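You operate a simulated robot arm through the tools that you are given. There is no shell and no other tool.

You are at the controls of a simulated robot arm. One attempt, no reset.

TASK
Shut the open dock lever and latch, then move the slotted coil's plug from the orange socket to the blue.
Fine: shut the orange cover.

The check looks at the end state, three seconds after you hand in, the way a careful person would. Anything else that was tipped, shoved, dropped, spilled or broken makes it a failure. A push-on lid holds only when it is set on centred and level and pressed home; a screw cap is set on level and turned clockwise until tight.

THE ROBOT
A 6-joint arm with a four-finger gripper, fixed in place. Base frame: the origin is on the floor under the middle of its stand, x ahead of it, y to its left, z up. Units: mm, rad, N and s.
It reaches about 1041 mm from its shoulder. Its first joint turns from -2.897 to 2.897 rad. Payload 3.67 kg.
The TCP is the grasp point between the finger pads, 28 mm short of the fingertips. In the tool frame z runs along the fingers and y along their closing line. The gripper opens to 112 mm; its body begins 73 mm behind the TCP.
Orientation is told as [roll, pitch, yaw] about the base's x, y, z axes, in that order, counted from this pose: with the fingers straight down and closing along the base's y, the tool's x points along the base's -x, its y along +y and its z along -z.

THE INTERFACE
- The arm moves only by the tool apply_moves. Its arguments are lists of equal length, an entry for each row: "slide": the shift along the tool's x, y, z in mm, a list of three; "dr": the turn, a rotation vector about the tool's x, y, z in rad, a list of three. In form: {"slide": [[dx, dy, dz], ...], "dr": [[wx, wy, wz], ...]}. A call has 1 to 20 rows; each row shifts and turns the commanded pose from where the row before left it, along the tool's axes as they then stand. "fingers" is the closure, from 0 (fully open) to 1 (shut), set as the call begins (left out, the last holds). Each row takes 0.2 s and may step no farther than 50 mm and 0.15 rad from the row before; otherwise, or with a gripper value out of range, the whole call is refused. Where a pose cannot be reached the arm comes as near as it can. A force on the tool above 40 N (or 10 N above the force at the start of the call, whichever is more), or a blocked arm, ends the call early, and 0.2 s more pass. Each finger travels about 102.5 mm/s and halts on what it meets, pressing with about 28 N; the grip force reading is that of the motor and also rises with nothing between the fingers. The clock runs only during rows and for 0.2 s after the last one: add rows that do not move to give the fingers time. It gives the time, the measured TCP pose, the force on the tool (base axes), the opening and the grip force at its end, in the units of the frame above (readings bear some noise), with the torque about the TCP (base axes, N m) and any sound that the robot's microphone picked up, and new pictures: "pictures" is both (left out), scene, wrist or none.
- Cameras (640 x 400 px; columns grow to the right, rows downward): "scene" is fixed at [218.4, 650.9, 1637]; the picture's right is [-0.66, -0.75, 0.00], its down [-0.71, 0.62, -0.32] and it looks along [0.24, -0.21, -0.95] (base axes); focal length 308 px, centre (320, 200). "wrist" rides on the gripper at [60, -18, -104] in the tool frame; the picture's right is [0.29, 0.96, 0.00], its down [-0.80, 0.24, -0.55] and it looks along [-0.53, 0.16, 0.83] (tool axes); focal length 234 px, centre (320, 200). There is no depth. A picture from a camera that has moved, and an enlarged one, comes with that camera's place and axes in the base frame and with its lens.
- enlarge(camera, box): a new picture of the part [left, top, right, bottom] of that camera's present view, enlarged. It takes no simulated time.
- finish_job(): hands the job in; it is judged then, once.

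Places have to be worked out from the pictures, the camera data and where the tool is seen. Open the gripper and draw the arm clear of the work before you hand the job in, unless the task says otherwise.

The tools are called after "Emit:" by a JSON object that holds its "fn" and its "kwargs". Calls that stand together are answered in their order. apply_moves: Moves the arm, as the interface text tells. Its arguments: {"type":"object","properties":{"slide":{"type":"array","items":{"type":"array","items":{"type":"number"}}},"dr":{"type":"array","items":{"type":"array","items":{"type":"number"}}},"fingers":{"type":"number"},"pictures":{"type":"string","enum":["both","scene","wrist","none"]}},"required":["slide","dr"]} The other tools are called the same way: enlarge (camera, box) takes an enlarged picture of a part of a camera's view; finish_job () hands the job in.

At the start:

```text
time: 0.0
ee_pos: [172.3, 424.2, 1259.4]
orientation: [0.002, 0.0, 0.004]
wrist_force: [0.1, -0.3, -0.8]
torque: [-0.01, -0.03, -0.01]
width: 112.0
finger_force: 0.0
```

scene: 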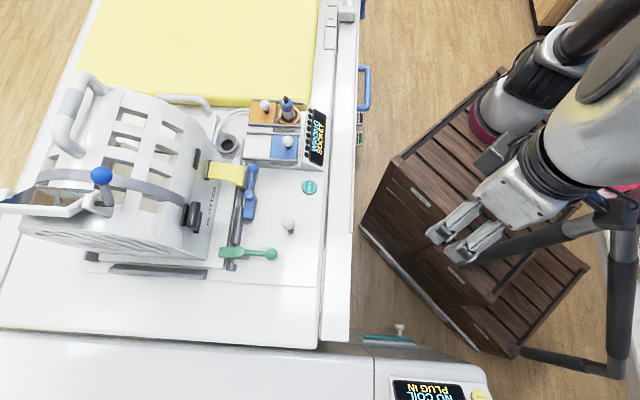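
wrist: 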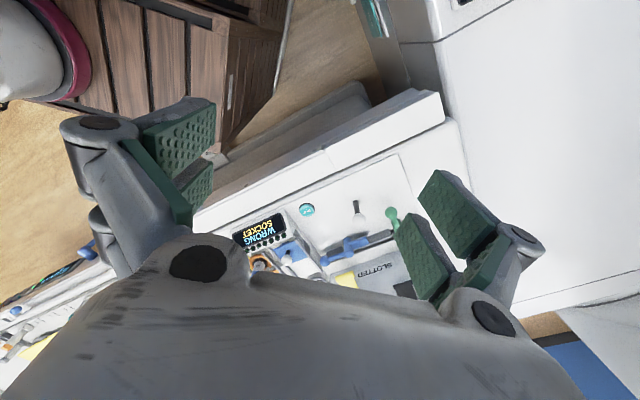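

I'll start by looking closely at the work area before moving anything.

Emit:
{"fn": "enlarge", "kwargs": {"camera": "scene", "box": [180, 80, 340, 180]}}

Emit:
{"fn": "enlarge", "kwargs": {"camera": "scene", "box": [180, 160, 340, 280]}}

Emit:
{"fn": "enlarge", "kwargs": {"camera": "scene", "box": [0, 60, 320, 290]}}

Emit:
{"fn": "enlarge", "kwargs": {"camera": "wrist", "box": [220, 180, 430, 310]}}

```text
4.00 times, centred on (260, 130) of scene
camera zoom: at [218.4, 650.9, 1637.0], right [-0.66, -0.75, 0.0], down [-0.71, 0.62, -0.32], along [0.24, -0.21, -0.95], focal length 1232 px, centre (560, 480)
```

zoom: 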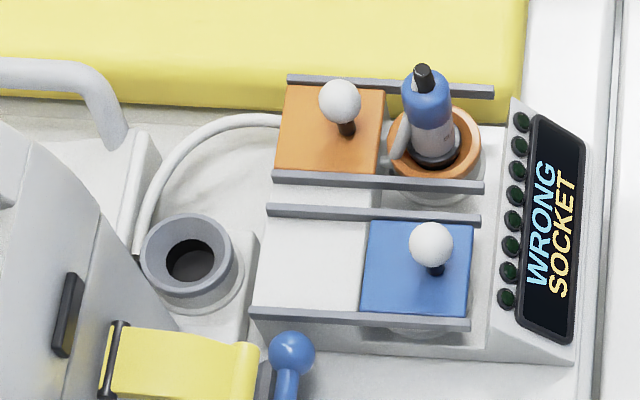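

```text
3.33 times, centred on (260, 220) of scene
camera zoom: at [218.4, 650.9, 1637.0], right [-0.66, -0.75, 0.0], down [-0.71, 0.62, -0.32], along [0.24, -0.21, -0.95], focal length 1027 px, centre (520, 133)
```

zoom: 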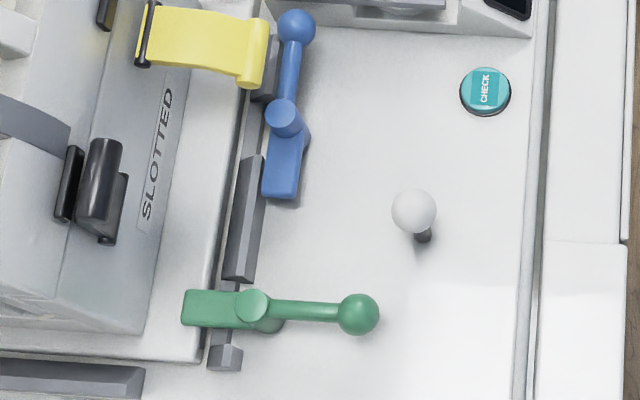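

```text
1.74 times, centred on (160, 175) of scene
camera zoom: at [218.4, 650.9, 1637.0], right [-0.66, -0.75, 0.0], down [-0.71, 0.62, -0.32], along [0.24, -0.21, -0.95], focal length 536 px, centre (598, 244)
```

zoom: 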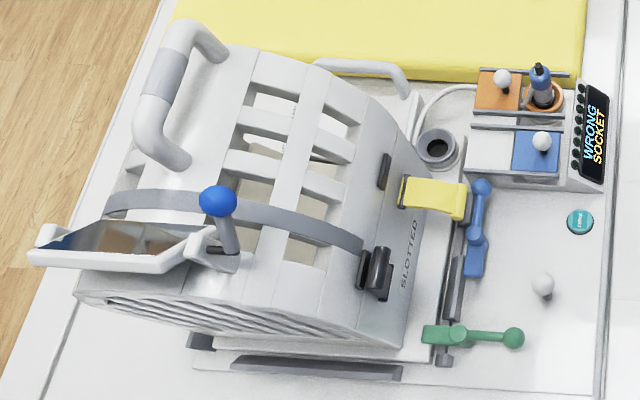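

```text
3.05 times, centred on (325, 245) of wrist
camera zoom: at [112.7, 406.0, 1363.3], right [-0.29, 0.96, 0.0], down [0.8, 0.24, 0.55], along [0.53, 0.16, -0.83], focal length 714 px, centre (305, 63)
```

zoom: 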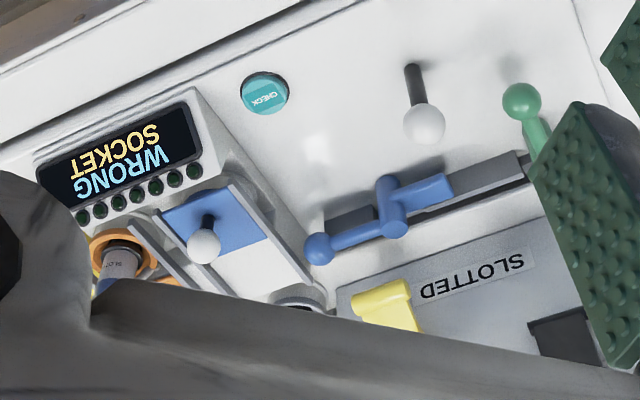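

The blue lever lies along its rail (open) while the green one crosses the coil base (shut); the yellow flap on the coil looks like the open latch. From triangulation, the table top is near z≈880, with the sockets around x≈560–690, y≈400–460. I'll bring the wrist camera closer over the empty part of the table, staying high.

Emit:
{"fn": "apply_moves", "kwargs": {"slide": [[-36, 5, 20], [-36, 5, 20], [-36, 5, 20], [-36, 5, 20], [-30, 5, 10], [0, 0, 0]], "dr": [[0, 0, 0], [0, 0, 0], [0, 0, 0], [0, 0, 0], [0, 0, 0], [0, 0, 0]], "fingers": 0}}

```text
time: 1.4
ee_pos: [346.0, 449.3, 1169.6]
orientation: [0.003, 0.001, 0.003]
wrist_force: [0.7, -0.4, 0.8]
torque: [-0.03, 0.02, -0.03]
width: 111.9
finger_force: 0.1
camera wrist: at [286.2, 431.0, 1273.1], right [-0.29, 0.96, 0.0], down [0.8, 0.24, 0.55], along [0.53, 0.16, -0.83], focal length 234 px, centre (320, 200)
```

scene: 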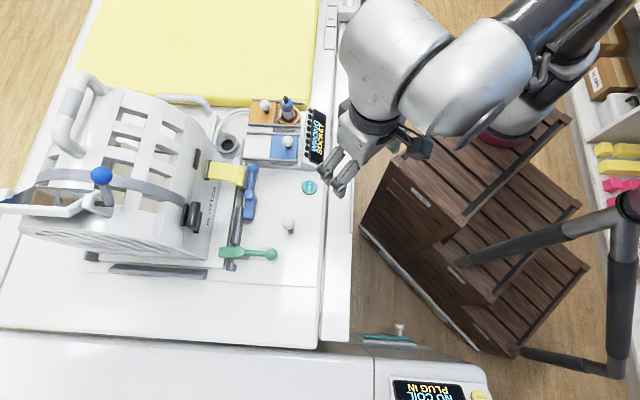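
wrist: 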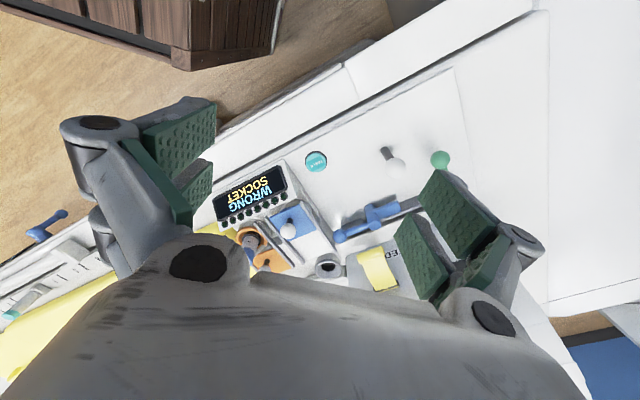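

The arm moved as expected. Let me look at the dock close up from this second viewpoint.

Emit:
{"fn": "enlarge", "kwargs": {"camera": "wrist", "box": [210, 140, 340, 280]}}

Emit:
{"fn": "enlarge", "kwargs": {"camera": "wrist", "box": [310, 140, 470, 300]}}

Emit:
{"fn": "enlarge", "kwargs": {"camera": "scene", "box": [170, 130, 270, 200]}}

Emit:
{"fn": "enlarge", "kwargs": {"camera": "scene", "box": [170, 190, 270, 260]}}

```text
2.86 times, centred on (275, 210) of wrist
camera zoom: at [286.2, 431.0, 1273.1], right [-0.29, 0.96, 0.0], down [0.8, 0.24, 0.55], along [0.53, 0.16, -0.83], focal length 669 px, centre (449, 171)
```

zoom: 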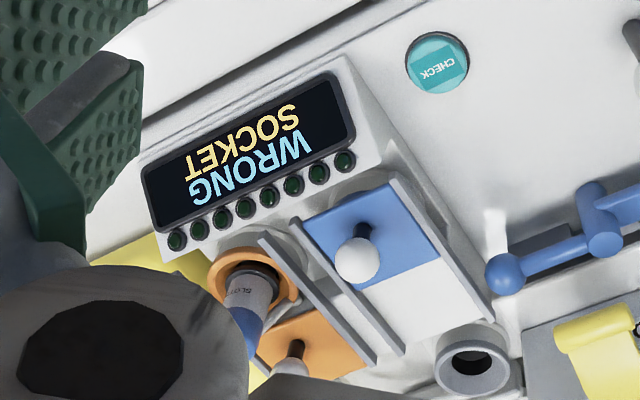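

```text
2.50 times, centred on (390, 220) of wrist
camera zoom: at [286.2, 431.0, 1273.1], right [-0.29, 0.96, 0.0], down [0.8, 0.24, 0.55], along [0.53, 0.16, -0.83], focal length 585 px, centre (145, 150)
```

zoom: 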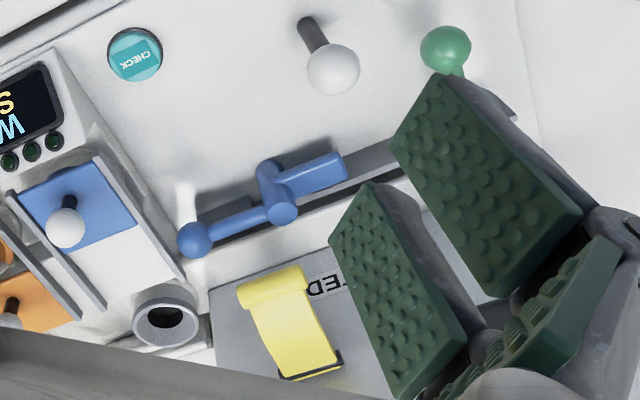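

```text
5.71 times, centred on (220, 165) of scene
camera zoom: at [218.4, 650.9, 1637.0], right [-0.66, -0.75, 0.0], down [-0.71, 0.62, -0.32], along [0.24, -0.21, -0.95], focal length 1760 px, centre (891, 400)
```

zoom: 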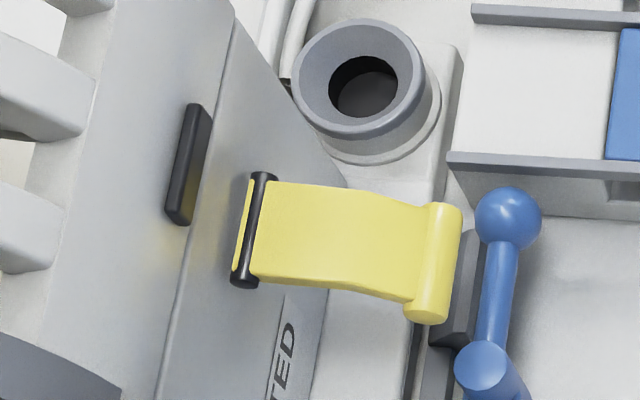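

```text
5.71 times, centred on (220, 225) of scene
camera zoom: at [218.4, 650.9, 1637.0], right [-0.66, -0.75, 0.0], down [-0.71, 0.62, -0.32], along [0.24, -0.21, -0.95], focal length 1760 px, centre (891, 57)
```

zoom: 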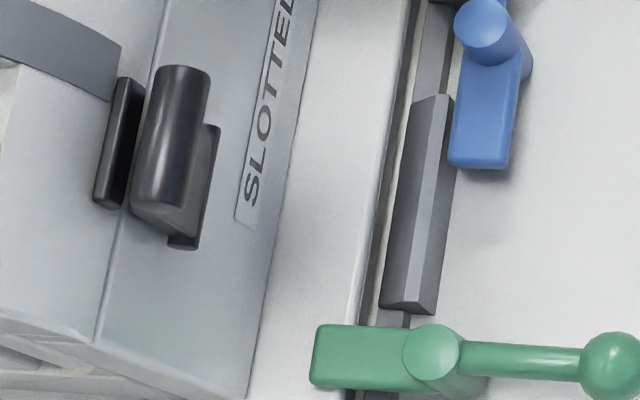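

Both levers pivot about vertical posts and the green and black parts show what "shut" looks like: the blue clamp arm must swing over the coil base, and the yellow flap must fold up onto its keeper. The table axes are turned about 45° from base. I'll yaw the tool to line up with it (closing line across the table) and move above the empty area to look closer.

Emit:
{"fn": "apply_moves", "kwargs": {"slide": [[0, 0, 0], [0, 0, 0], [0, 0, 0], [0, 0, 0], [0, 0, 0], [0, 0, 0], [-18, 30, 10], [-18, 30, 10], [-18, 30, 10], [-18, 30, 10], [0, 0, 0]], "dr": [[0, 0, 0.13], [0, 0, 0.13], [0, 0, 0.13], [0, 0, 0.13], [0, 0, 0.13], [0, 0, 0.127], [0, 0, 0], [0, 0, 0], [0, 0, 0], [0, 0, 0], [0, 0, 0]]}}

```text
time: 3.8
ee_pos: [482.4, 485.3, 1130.4]
orientation: [0.0, 0.001, -0.778]
wrist_force: [0.5, 0.0, 0.0]
torque: [-0.01, 0.0, -0.03]
width: 111.9
finger_force: 0.0
camera wrist: at [427.0, 513.5, 1233.2], right [0.47, 0.89, 0.0], down [0.74, -0.39, 0.55], along [0.49, -0.26, -0.83], focal length 234 px, centre (320, 200)
```

scene: 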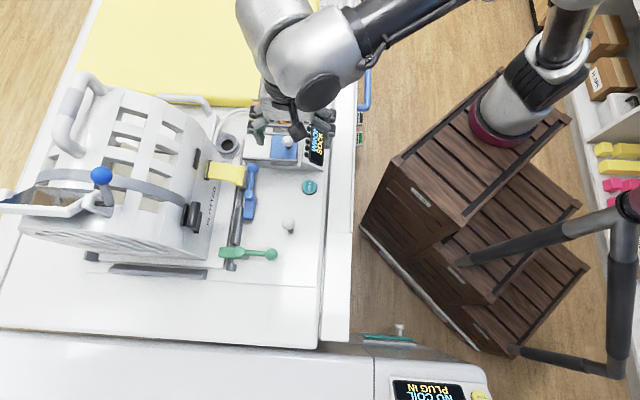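
wrist: 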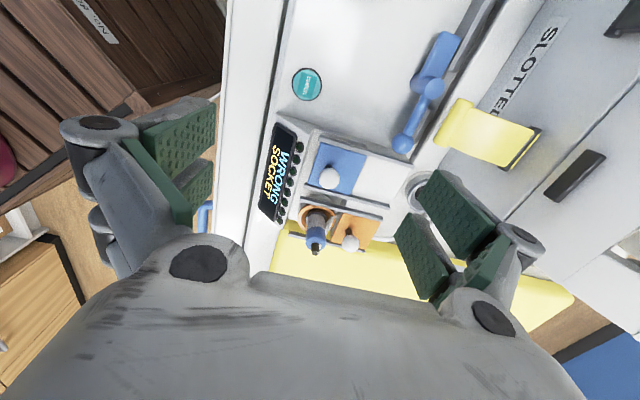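

This is a good viewpoint of the whole dock. Enlarging both the socket area and the lever/latch area.

Emit:
{"fn": "enlarge", "kwargs": {"camera": "wrist", "box": [250, 100, 410, 260]}}

Emit:
{"fn": "enlarge", "kwargs": {"camera": "wrist", "box": [370, 20, 620, 220]}}

Emit:
{"fn": "enlarge", "kwargs": {"camera": "wrist", "box": [380, 160, 560, 320]}}

```text
2.50 times, centred on (330, 180) of wrist
camera zoom: at [427.0, 513.5, 1233.2], right [0.47, 0.89, 0.0], down [0.74, -0.39, 0.55], along [0.49, -0.26, -0.83], focal length 585 px, centre (295, 250)
```

zoom: 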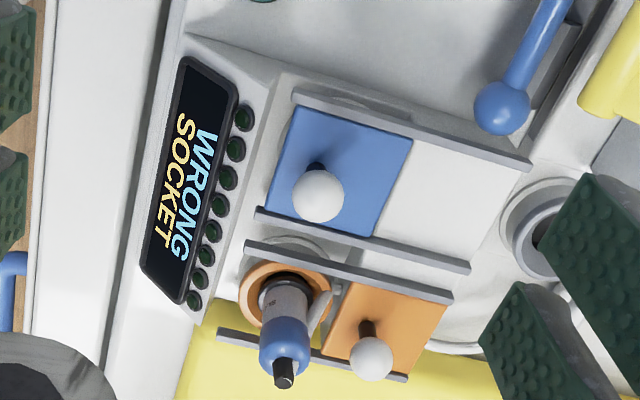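

```text
2.00 times, centred on (495, 120) of wrist
camera zoom: at [427.0, 513.5, 1233.2], right [0.47, 0.89, 0.0], down [0.74, -0.39, 0.55], along [0.49, -0.26, -0.83], focal length 468 px, centre (-30, 360)
```

zoom: 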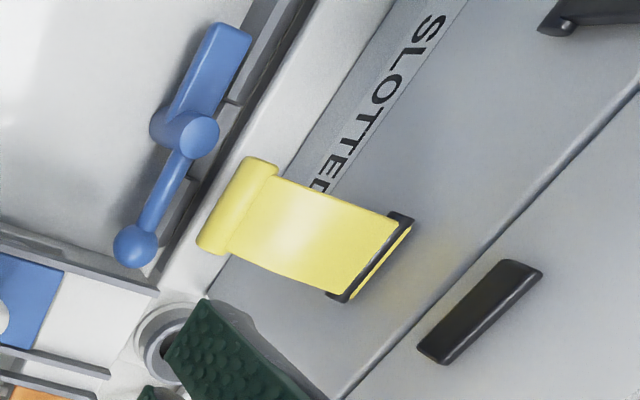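

```text
2.50 times, centred on (470, 240) of wrist
camera zoom: at [427.0, 513.5, 1233.2], right [0.47, 0.89, 0.0], down [0.74, -0.39, 0.55], along [0.49, -0.26, -0.83], focal length 585 px, centre (-55, 100)
```

zoom: 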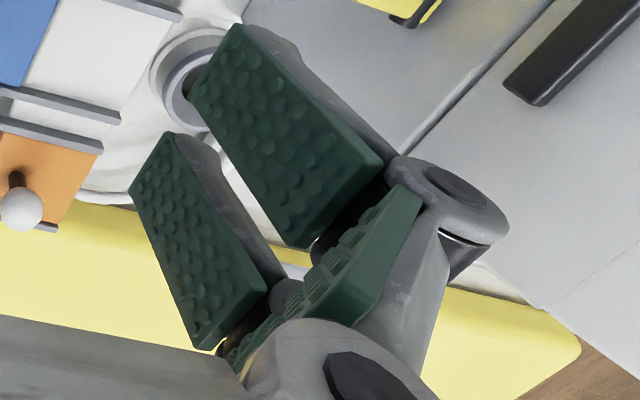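

The numbers agree between views: blue knob ≈(559,456,968), orange knob ≈(677,435,968), plug top ≈(638,395,998), blue lever ball ≈(578,560,927) with pivot ≈(526,611), yellow lip ≈(545,600,1000) with hinge ≈(595,646,1014) and keeper ≈(598,650,1070). The lip hangs over the lever, so the latch goes first; I'll close the fingers to see the shape of the closed fingertips.

Emit:
{"fn": "apply_moves", "kwargs": {"slide": [[0, 0, 0], [0, 0, 0], [0, 0, 0], [0, 0, 0], [0, 0, 0]], "dr": [[0, 0, 0], [0, 0, 0], [0, 0, 0], [0, 0, 0], [0, 0, 0]], "fingers": 1, "pictures": "wrist"}}

Emit:
{"fn": "enlarge", "kwargs": {"camera": "wrist", "box": [220, 120, 420, 260]}}

```text
time: 5.0
ee_pos: [482.6, 484.4, 1129.2]
orientation: [0.001, 0.002, -0.777]
wrist_force: [-0.6, -0.1, 0.4]
torque: [-0.01, -0.02, -0.01]
width: 0.0
finger_force: 27.8
camera wrist: at [426.7, 513.5, 1233.3], right [0.47, 0.89, 0.0], down [0.74, -0.39, 0.55], along [0.49, -0.26, -0.83], focal length 234 px, centre (320, 200)
```

wrist: 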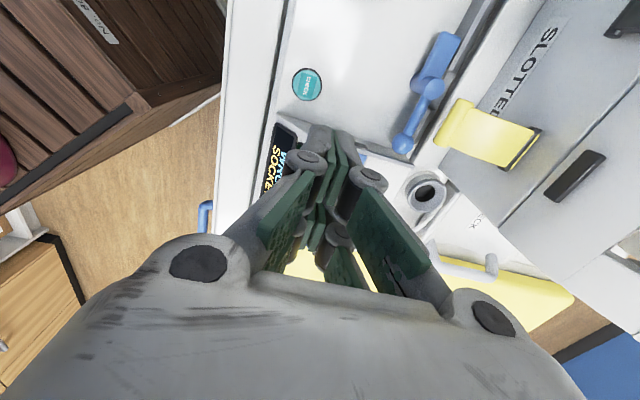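

```text
2.86 times, centred on (320, 190) of wrist
camera zoom: at [426.7, 513.5, 1233.3], right [0.47, 0.89, 0.0], down [0.74, -0.39, 0.55], along [0.49, -0.26, -0.83], focal length 669 px, centre (320, 229)
```

zoom: 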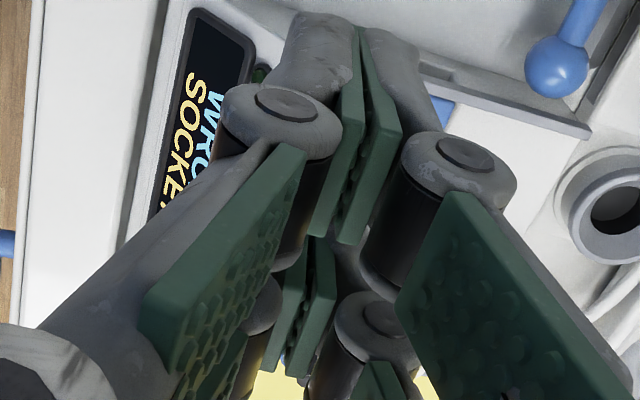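

Closed fingers make a slim tip (about 25 mm thick). I'll pitch the tool so the fingers point across the table toward the coil (+W), nearly horizontal, staying at this height before going under the latch lip.

Emit:
{"fn": "apply_moves", "kwargs": {"slide": [[0, 0, 0], [0, 0, 0], [0, 0, 0], [0, 0, 0], [0, 0, 0], [0, 0, 0], [0, 0, 0], [0, 0, 0], [0, 0, 0], [0, 0, 0], [0, 0, 0]], "dr": [[-0.136, 0, 0], [-0.136, 0, 0], [-0.136, 0, 0], [-0.136, 0, 0], [-0.136, 0, 0], [-0.136, 0, 0], [-0.136, 0, 0], [-0.136, 0, 0], [-0.136, 0, 0], [-0.136, 0, 0], [0, 0, 0]]}}

```text
time: 7.4
ee_pos: [484.1, 485.2, 1132.5]
orientation: [0.741, 0.0, -0.772]
wrist_force: [0.2, -0.4, -1.4]
torque: [0.01, 0.0, 0.01]
width: 0.3
finger_force: 27.7
out of reach, approached as far as the arm can: row 6, 7, 8, 9, 10
camera wrist: at [381.9, 467.3, 1196.5], right [0.29, 0.71, 0.65], down [0.43, -0.7, 0.57], along [0.85, 0.12, -0.51], focal length 234 px, centre (320, 200)
```

scene: 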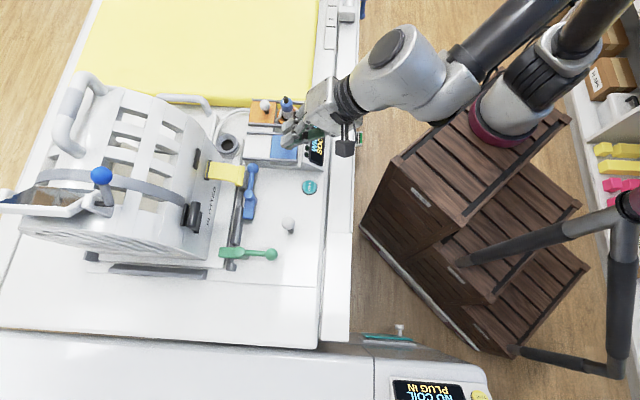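
wrist: 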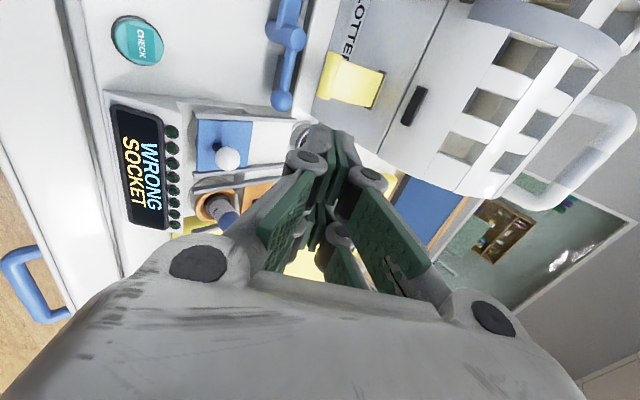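

The tilt stopped at about 42° (pose limit at this spot). I'll back the commanded tilt off by 0.62 rad to learn whether the command was kept or clipped; it's a safe in-place turn at this height.

Emit:
{"fn": "apply_moves", "kwargs": {"slide": [[0, 0, 0], [0, 0, 0], [0, 0, 0], [0, 0, 0], [0, 0, 0], [0, 0, 0]], "dr": [[0.124, 0, 0], [0.124, 0, 0], [0.124, 0, 0], [0.124, 0, 0], [0.124, 0, 0], [0, 0, 0]], "pictures": "none"}}

```text
time: 8.8
ee_pos: [482.3, 485.4, 1132.1]
orientation: [0.117, -0.001, -0.773]
wrist_force: [-0.6, -1.4, -0.8]
torque: [-0.01, -0.02, -0.02]
width: 0.0
finger_force: 27.8
```

The command is re-based on the reached pose, good. I'll move farther out (toward the latch, still high) where a flatter tool should be reachable, then tilt again.

Emit:
{"fn": "apply_moves", "kwargs": {"slide": [[10, 25, 0], [10, 25, 0], [10, 25, 0], [0, 0, 0], [0, 0, 0], [0, 0, 0], [0, 0, 0], [0, 0, 0], [0, 0, 0], [0, 0, 0], [0, 0, 0], [0, 0, 0]], "dr": [[0, 0, 0], [0, 0, 0], [0, 0, 0], [-0.13, 0, 0], [-0.13, 0, 0], [-0.13, 0, 0], [-0.13, 0, 0], [-0.13, 0, 0], [-0.13, 0, 0], [-0.13, 0, 0], [-0.13, 0, 0], [0, 0, 0]], "pictures": "both"}}

```text
time: 11.4
ee_pos: [518.8, 563.6, 1152.8]
orientation: [0.825, 0.0, -0.771]
wrist_force: [0.3, 0.8, -0.2]
torque: [0.01, 0.02, 0.02]
width: 0.1
finger_force: 28.4
out of reach, approached as far as the arm can: row 9, 10, 11
camera wrist: at [413.8, 541.5, 1208.8], right [0.25, 0.67, 0.7], down [0.4, -0.73, 0.55], along [0.88, 0.15, -0.45], focal length 234 px, centre (320, 200)
```

scene: 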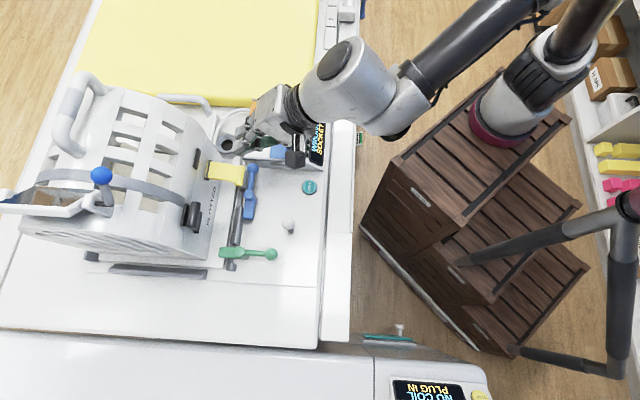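
wrist: 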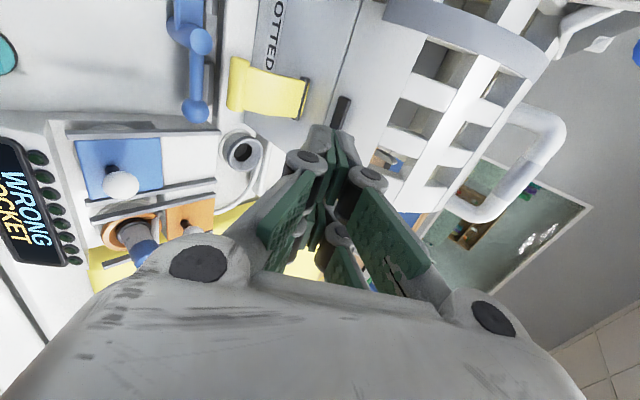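

The tilt limit (~47°) rules out lifting the flap from underneath with a flat tool. Better plan: keep the tool vertical, turn it so the fingers close along the table's length, and grip the lip roll by its two ends, then carry it along its hinge arc. I'll level the tool, yaw it about +90°, and open the fingers.

Emit:
{"fn": "apply_moves", "kwargs": {"slide": [[0, 0, 0], [0, 0, 0], [0, 0, 0], [0, 0, 0], [0, 0, 0], [0, 0, 0], [0, 0, 0], [0, 0, 0], [0, 0, 0], [0, 0, 0], [0, 0, 0], [0, 0, 0], [0, 0, 0], [0, 0, 0], [0, 0, 0], [0, 0, 0], [0, 0, 0], [0, 0, 0], [0, 0, 0]], "dr": [[0.138, 0, 0], [0.138, 0, 0], [0.138, 0, 0], [0.138, 0, 0], [0.138, 0, 0], [0.135, 0, 0], [0, 0, -0.13], [0, 0, -0.13], [0, 0, -0.13], [0, 0, -0.13], [0, 0, -0.13], [0, 0, -0.13], [0, 0, -0.13], [0, 0, -0.13], [0, 0, -0.13], [0, 0, -0.13], [0, 0, -0.13], [0, 0, -0.13], [0, 0, 0]], "fingers": 0.3}}

```text
time: 15.4
ee_pos: [518.9, 563.4, 1152.5]
orientation: [-0.001, 0.001, 0.793]
wrist_force: [0.2, 0.4, -1.3]
torque: [0.0, 0.01, -0.01]
width: 78.2
finger_force: 0.1
camera wrist: at [489.4, 508.1, 1255.7], right [-0.88, 0.47, 0.0], down [0.39, 0.74, 0.55], along [0.26, 0.49, -0.83], focal length 234 px, centre (320, 200)
```

scene: 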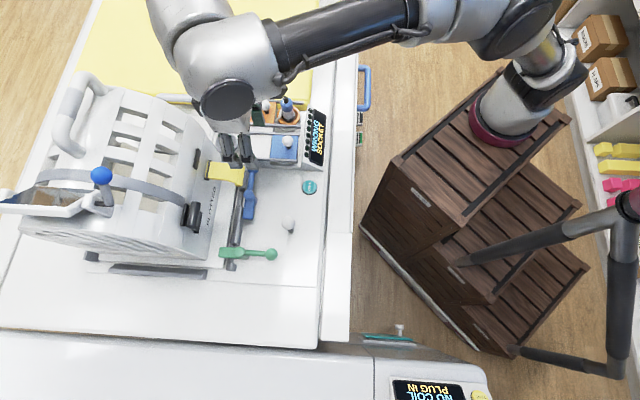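
wrist: 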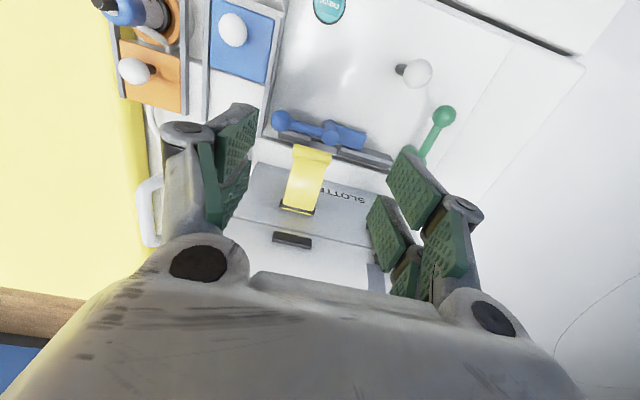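

Very clear view of the latch between the fingers. Enlarging it to refine the lip, hinge and keeper positions.

Emit:
{"fn": "enlarge", "kwargs": {"camera": "wrist", "box": [240, 90, 420, 260]}}

Emit:
{"fn": "enlarge", "kwargs": {"camera": "wrist", "box": [90, 0, 290, 130]}}

```text
2.35 times, centred on (330, 175) of wrist
camera zoom: at [489.4, 508.1, 1255.7], right [-0.88, 0.47, 0.0], down [0.39, 0.74, 0.55], along [0.26, 0.49, -0.83], focal length 551 px, centre (296, 259)
```

zoom: 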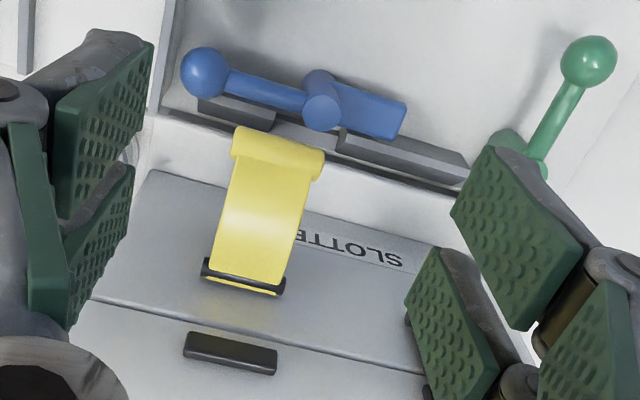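

```text
3.08 times, centred on (190, 65) of wrist
camera zoom: at [489.4, 508.1, 1255.7], right [-0.88, 0.47, 0.0], down [0.39, 0.74, 0.55], along [0.26, 0.49, -0.83], focal length 720 px, centre (720, 615)
```

zoom: 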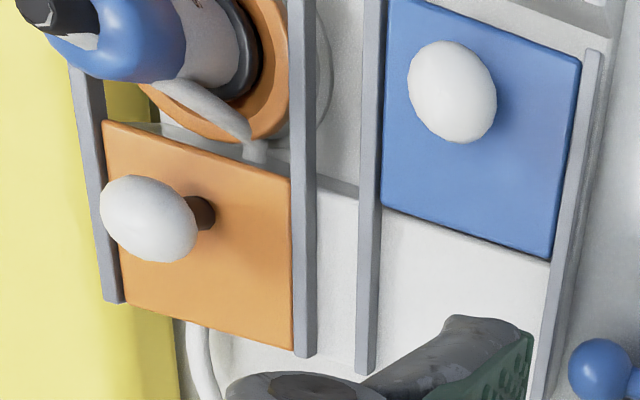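

Refined positions (W = across toward coil, L = along table): lip roll centre W≈814, L≈−32, z≈995, spanning about 43 mm; hinge W≈877, z≈1017; keeper W≈882, z≈1070; the shut black latch's roll sits ~20 mm outside its keeper. I'll come down above the lip with the fingers straddling it, stopping short to check.

Emit:
{"fn": "apply_moves", "kwargs": {"slide": [[-11.2, 2, 31], [-11.2, 2, 31], [-11.2, 2, 31], [0, 0, 0]], "dr": [[0, 0, 0], [0, 0, 0], [0, 0, 0], [0, 0, 0]]}}

Emit:
{"fn": "enlarge", "kwargs": {"camera": "wrist", "box": [200, 100, 480, 280]}}

Emit:
{"fn": "enlarge", "kwargs": {"camera": "scene", "box": [160, 100, 300, 200]}}

```text
time: 16.4
ee_pos: [538.3, 591.0, 1059.1]
orientation: [0.001, 0.0, 0.792]
wrist_force: [-0.2, 0.0, 0.2]
torque: [-0.02, 0.0, 0.01]
width: 78.5
finger_force: 0.0
camera wrist: at [509.6, 536.4, 1162.2], right [-0.88, 0.47, 0.0], down [0.39, 0.74, 0.55], along [0.26, 0.49, -0.83], focal length 234 px, centre (320, 200)
```

scene: 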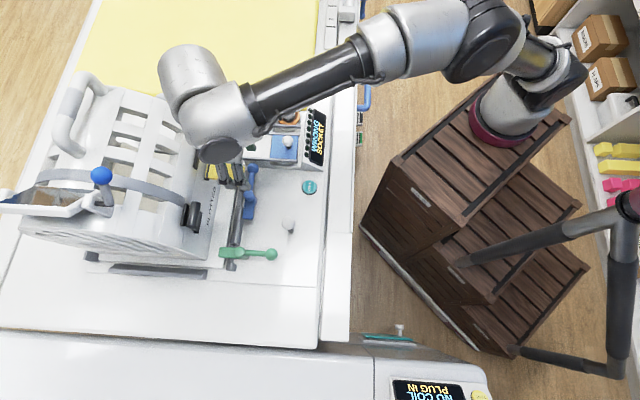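
wrist: 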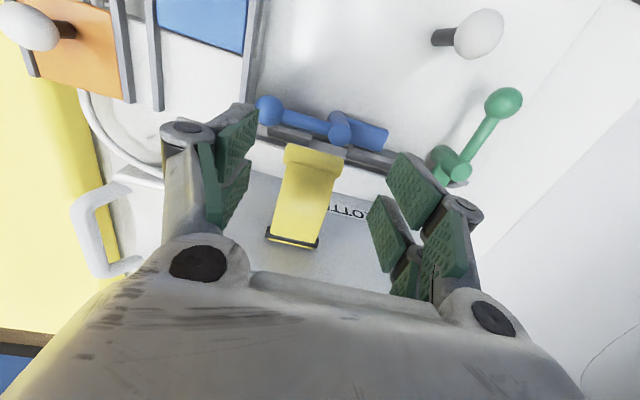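

```text
2.22 times, centred on (340, 190) of wrist
camera zoom: at [509.6, 536.4, 1162.2], right [-0.88, 0.47, 0.0], down [0.39, 0.74, 0.55], along [0.26, 0.49, -0.83], focal length 520 px, centre (276, 222)
```

zoom: 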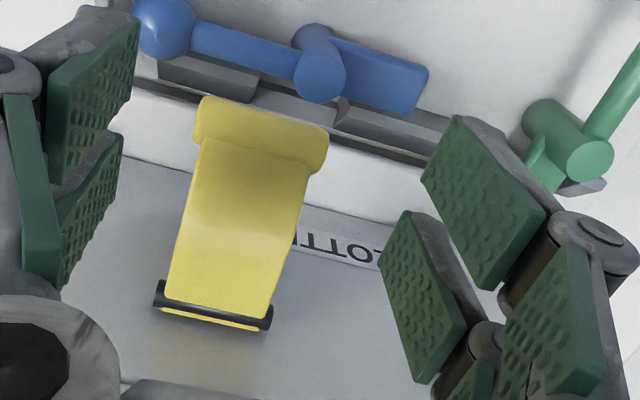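

```text
4.00 times, centred on (230, 150) of scene
camera zoom: at [218.4, 650.9, 1637.0], right [-0.66, -0.75, 0.0], down [-0.71, 0.62, -0.32], along [0.24, -0.21, -0.95], focal length 1232 px, centre (680, 400)
```

zoom: 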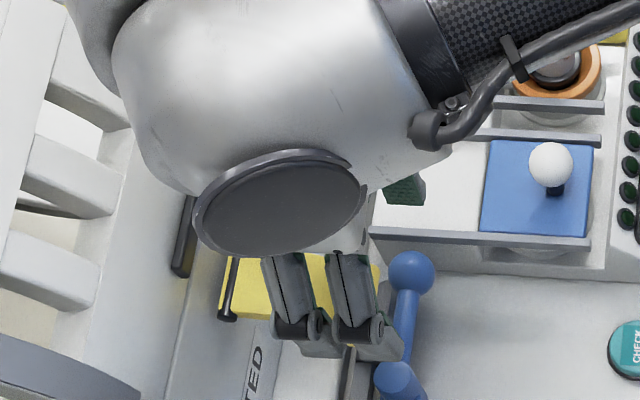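

TCP is centred over the lip (L≈−31.6 vs lip ≈−31) with the far fingers lined up over the roll. I'll descend ~50 mm so the far pads flank the roll's ends.

Emit:
{"fn": "apply_moves", "kwargs": {"slide": [[0, 0, 18], [0, 0, 18], [0, 0, 16], [0, 0, 0]], "dr": [[0, 0, 0], [0, 0, 0], [0, 0, 0], [0, 0, 0]]}}

Emit:
{"fn": "enlarge", "kwargs": {"camera": "wrist", "box": [200, 80, 480, 260]}}

```text
time: 17.4
ee_pos: [538.4, 590.7, 1007.3]
orientation: [0.0, 0.0, 0.793]
wrist_force: [-0.5, -0.1, -0.1]
torque: [-0.02, 0.0, -0.03]
width: 78.7
finger_force: 0.1
camera wrist: at [508.4, 536.2, 1110.4], right [-0.88, 0.47, 0.0], down [0.39, 0.74, 0.55], along [0.26, 0.49, -0.83], focal length 234 px, centre (320, 200)
```

scene: 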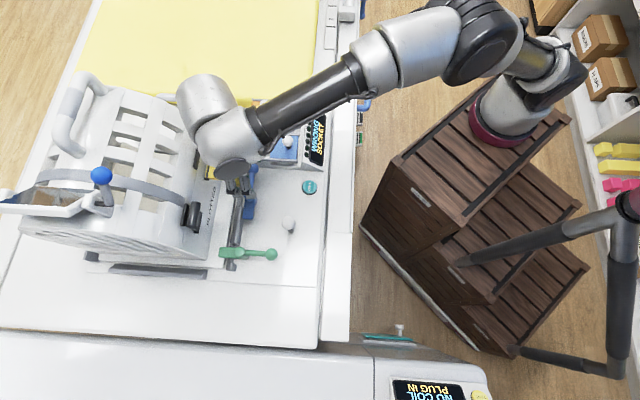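
wrist: 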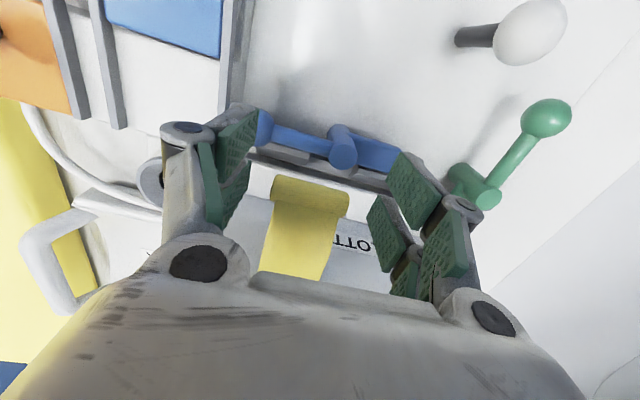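

```text
2.22 times, centred on (340, 170) of wrist
camera zoom: at [508.4, 536.2, 1110.4], right [-0.88, 0.47, 0.0], down [0.39, 0.74, 0.55], along [0.26, 0.49, -0.83], focal length 520 px, centre (276, 267)
```

zoom: 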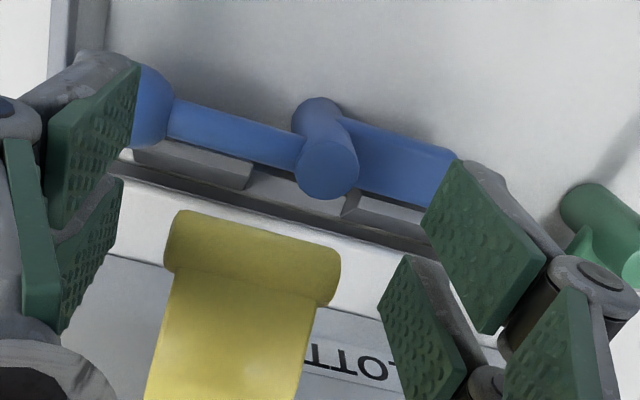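

The lip lies between the far pads. I'll lower 5 mm more so the pads fully cover the roll's ends and close on it.

Emit:
{"fn": "apply_moves", "kwargs": {"slide": [[0, 0, 5], [0, 0, 0], [0, 0, 0], [0, 0, 0]], "dr": [[0, 0, 0], [0, 0, 0], [0, 0, 0], [0, 0, 0]], "fingers": 0.66}}

Emit:
{"fn": "enlarge", "kwargs": {"camera": "wrist", "box": [200, 80, 480, 260]}}

```text
time: 18.4
ee_pos: [539.3, 591.5, 1003.5]
orientation: [-0.001, 0.0, 0.79]
wrist_force: [4.6, -2.2, 15.5]
torque: [0.16, -0.3, -0.09]
width: 48.4
finger_force: 28.0
camera wrist: at [508.7, 535.8, 1106.6], right [-0.88, 0.47, 0.0], down [0.39, 0.73, 0.56], along [0.26, 0.49, -0.83], focal length 234 px, centre (320, 200)
```

scene: 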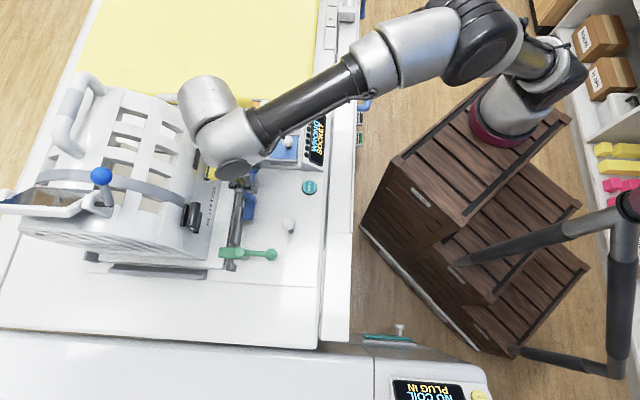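
wrist: 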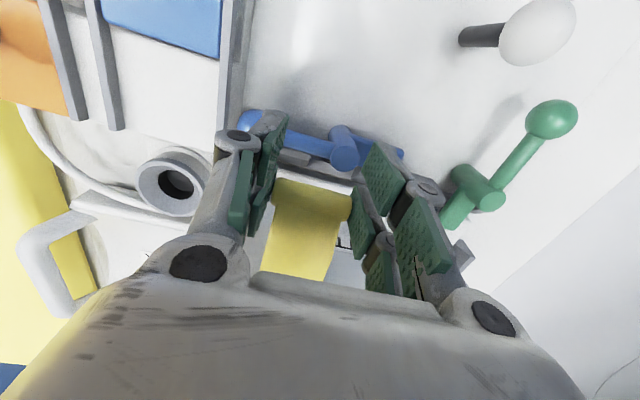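

```text
2.22 times, centred on (340, 170) of wrist
camera zoom: at [508.7, 535.8, 1106.6], right [-0.88, 0.47, 0.0], down [0.39, 0.73, 0.56], along [0.26, 0.49, -0.83], focal length 520 px, centre (276, 267)
```

zoom: 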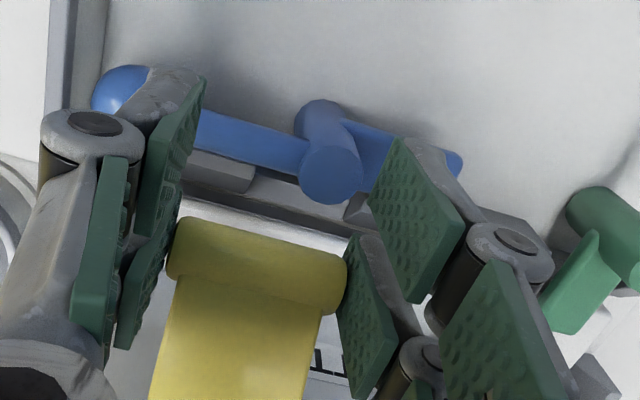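

Gripped: the roll is held by its ends at 48.4 mm. I'll start lifting it along the hinge arc (centre W≈877, z≈1017, radius ≈67) to roughly 30° above horizontal, watching the force.

Emit:
{"fn": "apply_moves", "kwargs": {"slide": [[3, 0, -11.3], [1, 0, -11.6], [-1, 0, -11.6], [-3, 0, -11.3], [-4.9, 0, -10.6], [0, 0, 0]], "dr": [[0, 0, 0], [0, 0, 0], [0, 0, 0], [0, 0, 0], [0, 0, 0], [0, 0, 0]]}}

Emit:
{"fn": "enlarge", "kwargs": {"camera": "wrist", "box": [200, 80, 480, 260]}}

Emit:
{"fn": "enlarge", "kwargs": {"camera": "scene", "box": [150, 100, 290, 200]}}

```text
time: 19.8
ee_pos: [541.8, 595.9, 1059.1]
orientation: [0.0, 0.0, 0.791]
wrist_force: [-6.0, -7.7, -4.7]
torque: [-0.61, 0.53, -0.05]
width: 49.1
finger_force: 27.5
camera wrist: at [511.7, 539.4, 1161.8], right [-0.88, 0.47, 0.0], down [0.39, 0.74, 0.55], along [0.26, 0.49, -0.83], focal length 234 px, centre (320, 200)
```

scene: 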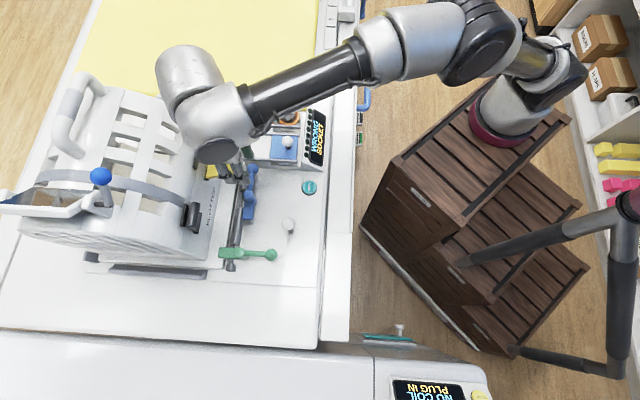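
wrist: 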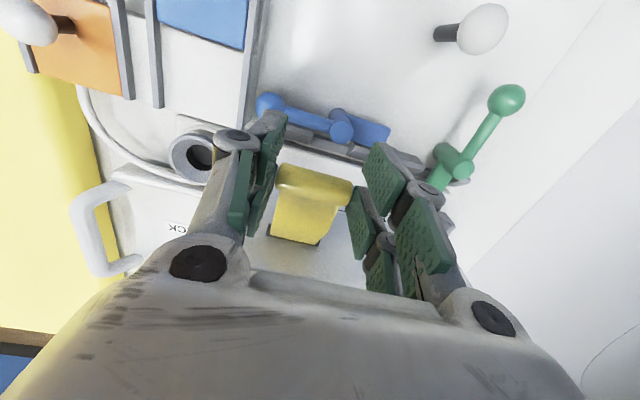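

```text
2.22 times, centred on (340, 170) of wrist
camera zoom: at [511.7, 539.4, 1161.8], right [-0.88, 0.47, 0.0], down [0.39, 0.74, 0.55], along [0.26, 0.49, -0.83], focal length 520 px, centre (276, 267)
```

zoom: 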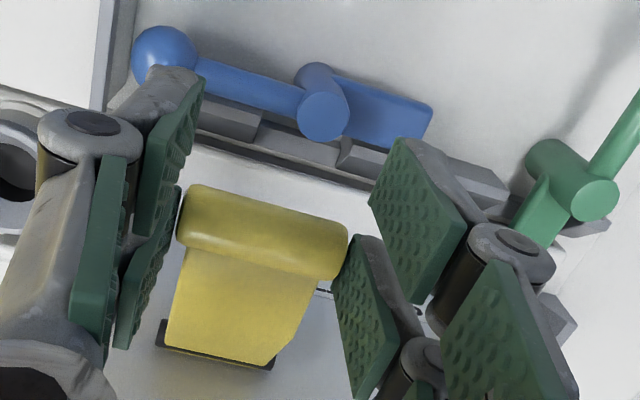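

```text
4.00 times, centred on (220, 150) of scene
camera zoom: at [218.4, 650.9, 1637.0], right [-0.66, -0.75, 0.0], down [-0.71, 0.62, -0.32], along [0.24, -0.21, -0.95], focal length 1232 px, centre (720, 400)
```

zoom: 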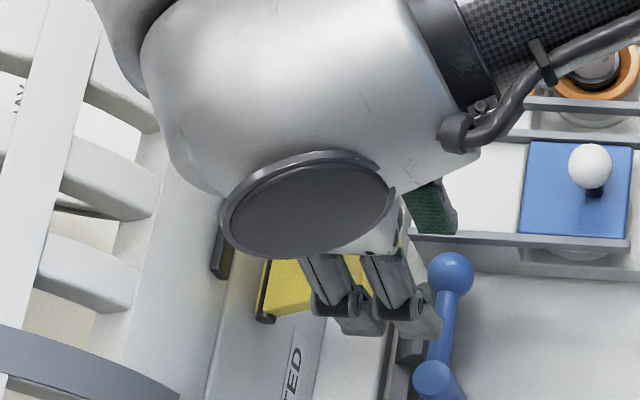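

The flap is rising with the grip; a ~10 N push back along −W shows I'm slightly inside the true arc. I'll continue with that correction.

Emit:
{"fn": "apply_moves", "kwargs": {"slide": [[-3.5, 0, -10], [-7.5, 0, -8.8], [-9, 0, -7.3], [0, 0, 0]], "dr": [[0, 0, 0], [0, 0, 0], [0, 0, 0], [0, 0, 0]]}}

Emit:
{"fn": "enlarge", "kwargs": {"camera": "wrist", "box": [200, 80, 480, 260]}}

Emit:
{"fn": "enlarge", "kwargs": {"camera": "scene", "box": [150, 100, 290, 200]}}

```text
time: 20.8
ee_pos: [556.1, 609.4, 1084.7]
orientation: [0.0, 0.001, 0.789]
wrist_force: [0.3, -0.1, -0.3]
torque: [-0.01, 0.03, 0.03]
width: 37.9
finger_force: 0.1
camera wrist: at [526.5, 554.0, 1187.8], right [-0.88, 0.47, 0.0], down [0.39, 0.74, 0.55], along [0.26, 0.49, -0.83], focal length 234 px, centre (320, 200)
```

scene: 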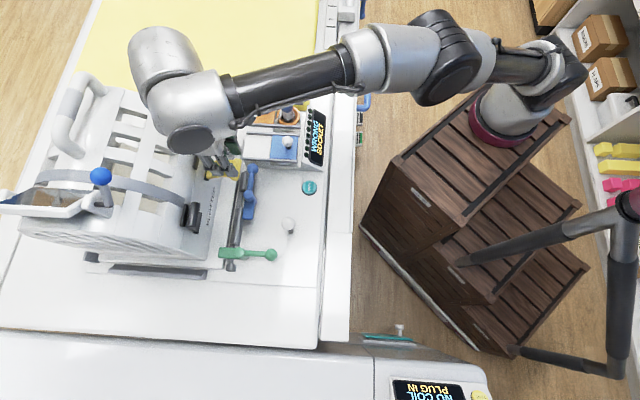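
wrist: 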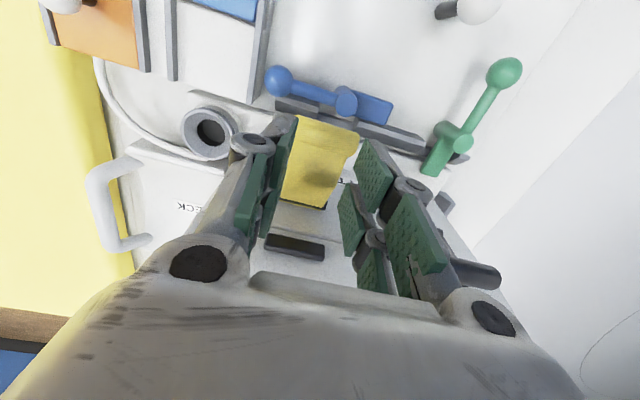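

```text
2.22 times, centred on (340, 170) of wrist
camera zoom: at [526.5, 554.0, 1187.8], right [-0.88, 0.47, 0.0], down [0.39, 0.74, 0.55], along [0.26, 0.49, -0.83], focal length 520 px, centre (276, 267)
```

zoom: 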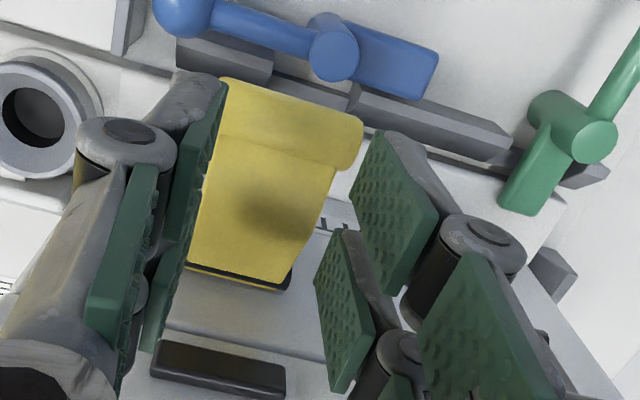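

```text
4.00 times, centred on (220, 150) of scene
camera zoom: at [218.4, 650.9, 1637.0], right [-0.66, -0.75, 0.0], down [-0.71, 0.62, -0.32], along [0.24, -0.21, -0.95], focal length 1232 px, centre (720, 400)
```

zoom: 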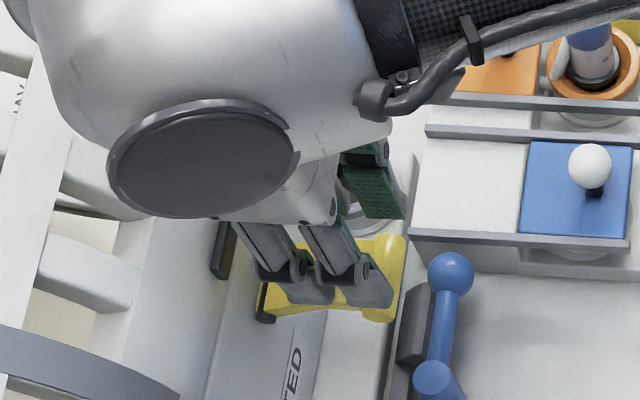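

The lip slipped out and the flap dropped back to open; from the slip seen in the images the true start angle was about −24° (lip at z≈989), so my arc was off. I'll reopen, go back over the lip with it higher in the pads, and use the corrected arc.

Emit:
{"fn": "apply_moves", "kwargs": {"slide": [[0, 0, 0], [0, 0, 0], [12, 0, 0], [11.5, 0, 0], [0, 0, 25], [0, 0, 25], [0, 0, 0]], "dr": [[0, 0, 0], [0, 0, 0], [0, 0, 0], [0, 0, 0], [0, 0, 0], [0, 0, 0], [0, 0, 0]], "fingers": 0.3}}

Emit:
{"fn": "enlarge", "kwargs": {"camera": "wrist", "box": [200, 80, 480, 260]}}

```text
time: 22.4
ee_pos: [538.7, 591.9, 1034.2]
orientation: [0.0, 0.0, 0.791]
wrist_force: [0.3, 0.0, -0.6]
torque: [-0.03, 0.01, -0.01]
width: 78.3
finger_force: 0.1
camera wrist: at [509.2, 537.1, 1137.6], right [-0.88, 0.47, 0.0], down [0.39, 0.74, 0.55], along [0.26, 0.49, -0.83], focal length 234 px, centre (320, 200)
```

scene: 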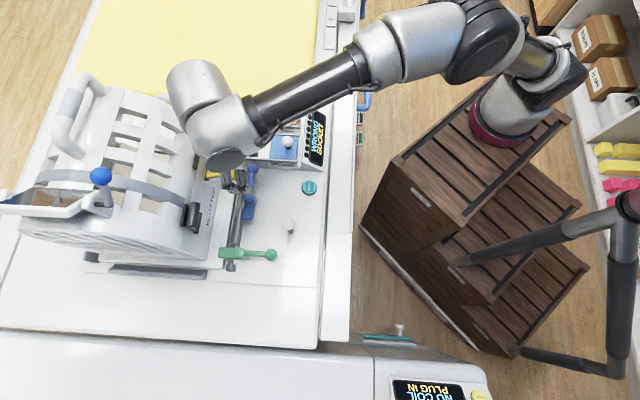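
wrist: 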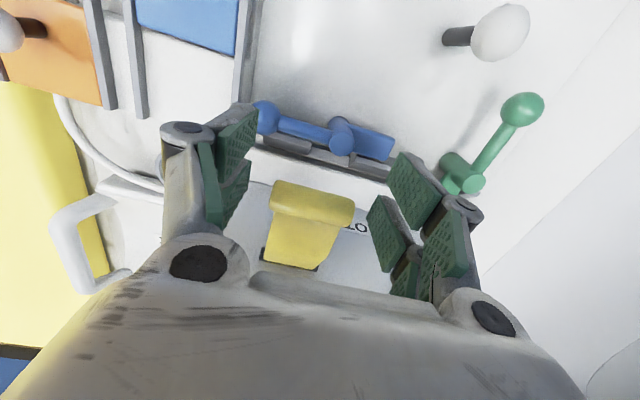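

```text
2.22 times, centred on (340, 170) of wrist
camera zoom: at [509.2, 537.1, 1137.6], right [-0.88, 0.47, 0.0], down [0.39, 0.74, 0.55], along [0.26, 0.49, -0.83], focal length 520 px, centre (276, 267)
```

zoom: 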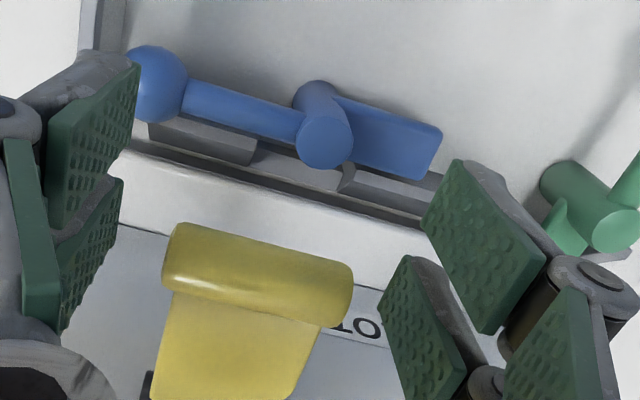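

The flap did not fall — its hinge has friction and it stayed about 12° above horizontal (lip ≈ W 811, z 1030), right between my far pads. I'll raise 6 mm, re-grip, and then continue the arc from here.

Emit:
{"fn": "apply_moves", "kwargs": {"slide": [[0, 0, -6], [0, 0, 0], [0, 0, 0], [0, 0, 0]], "dr": [[0, 0, 0], [0, 0, 0], [0, 0, 0], [0, 0, 0]], "fingers": 0.66}}

Emit:
{"fn": "enlarge", "kwargs": {"camera": "wrist", "box": [200, 80, 480, 260]}}

```text
time: 23.4
ee_pos: [539.1, 592.4, 1039.4]
orientation: [-0.001, 0.001, 0.792]
wrist_force: [-0.2, 1.1, -0.4]
torque: [-0.66, 0.67, 0.02]
width: 48.6
finger_force: 28.1
camera wrist: at [509.6, 537.3, 1143.1], right [-0.88, 0.47, 0.0], down [0.39, 0.74, 0.55], along [0.26, 0.49, -0.83], focal length 234 px, centre (320, 200)
```

scene: 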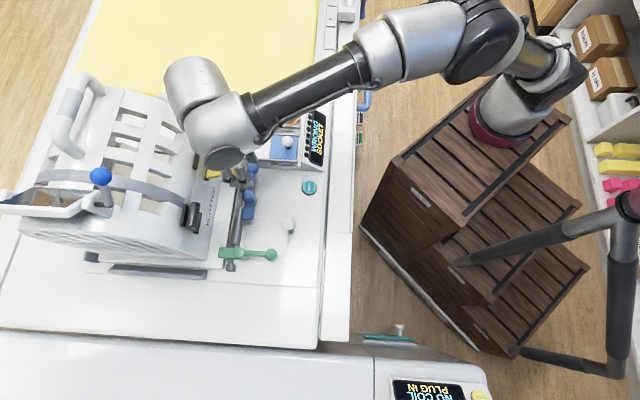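
wrist: 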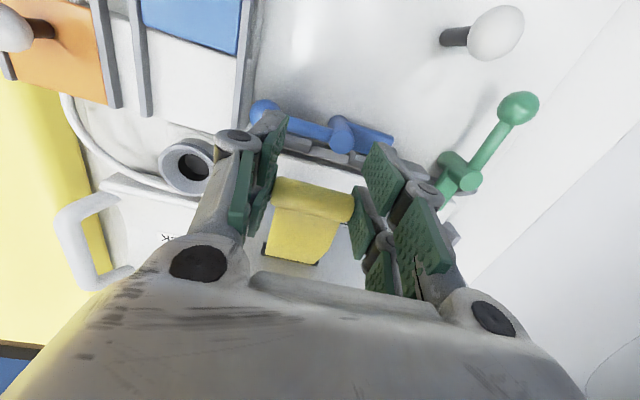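

```text
2.22 times, centred on (340, 170) of wrist
camera zoom: at [509.6, 537.3, 1143.1], right [-0.88, 0.47, 0.0], down [0.39, 0.74, 0.55], along [0.26, 0.49, -0.83], focal length 520 px, centre (276, 267)
```

zoom: 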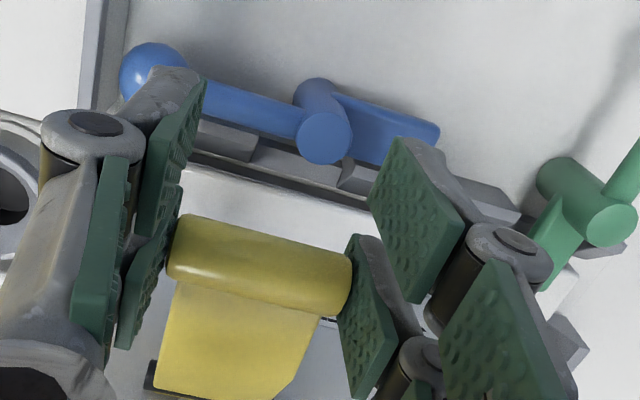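

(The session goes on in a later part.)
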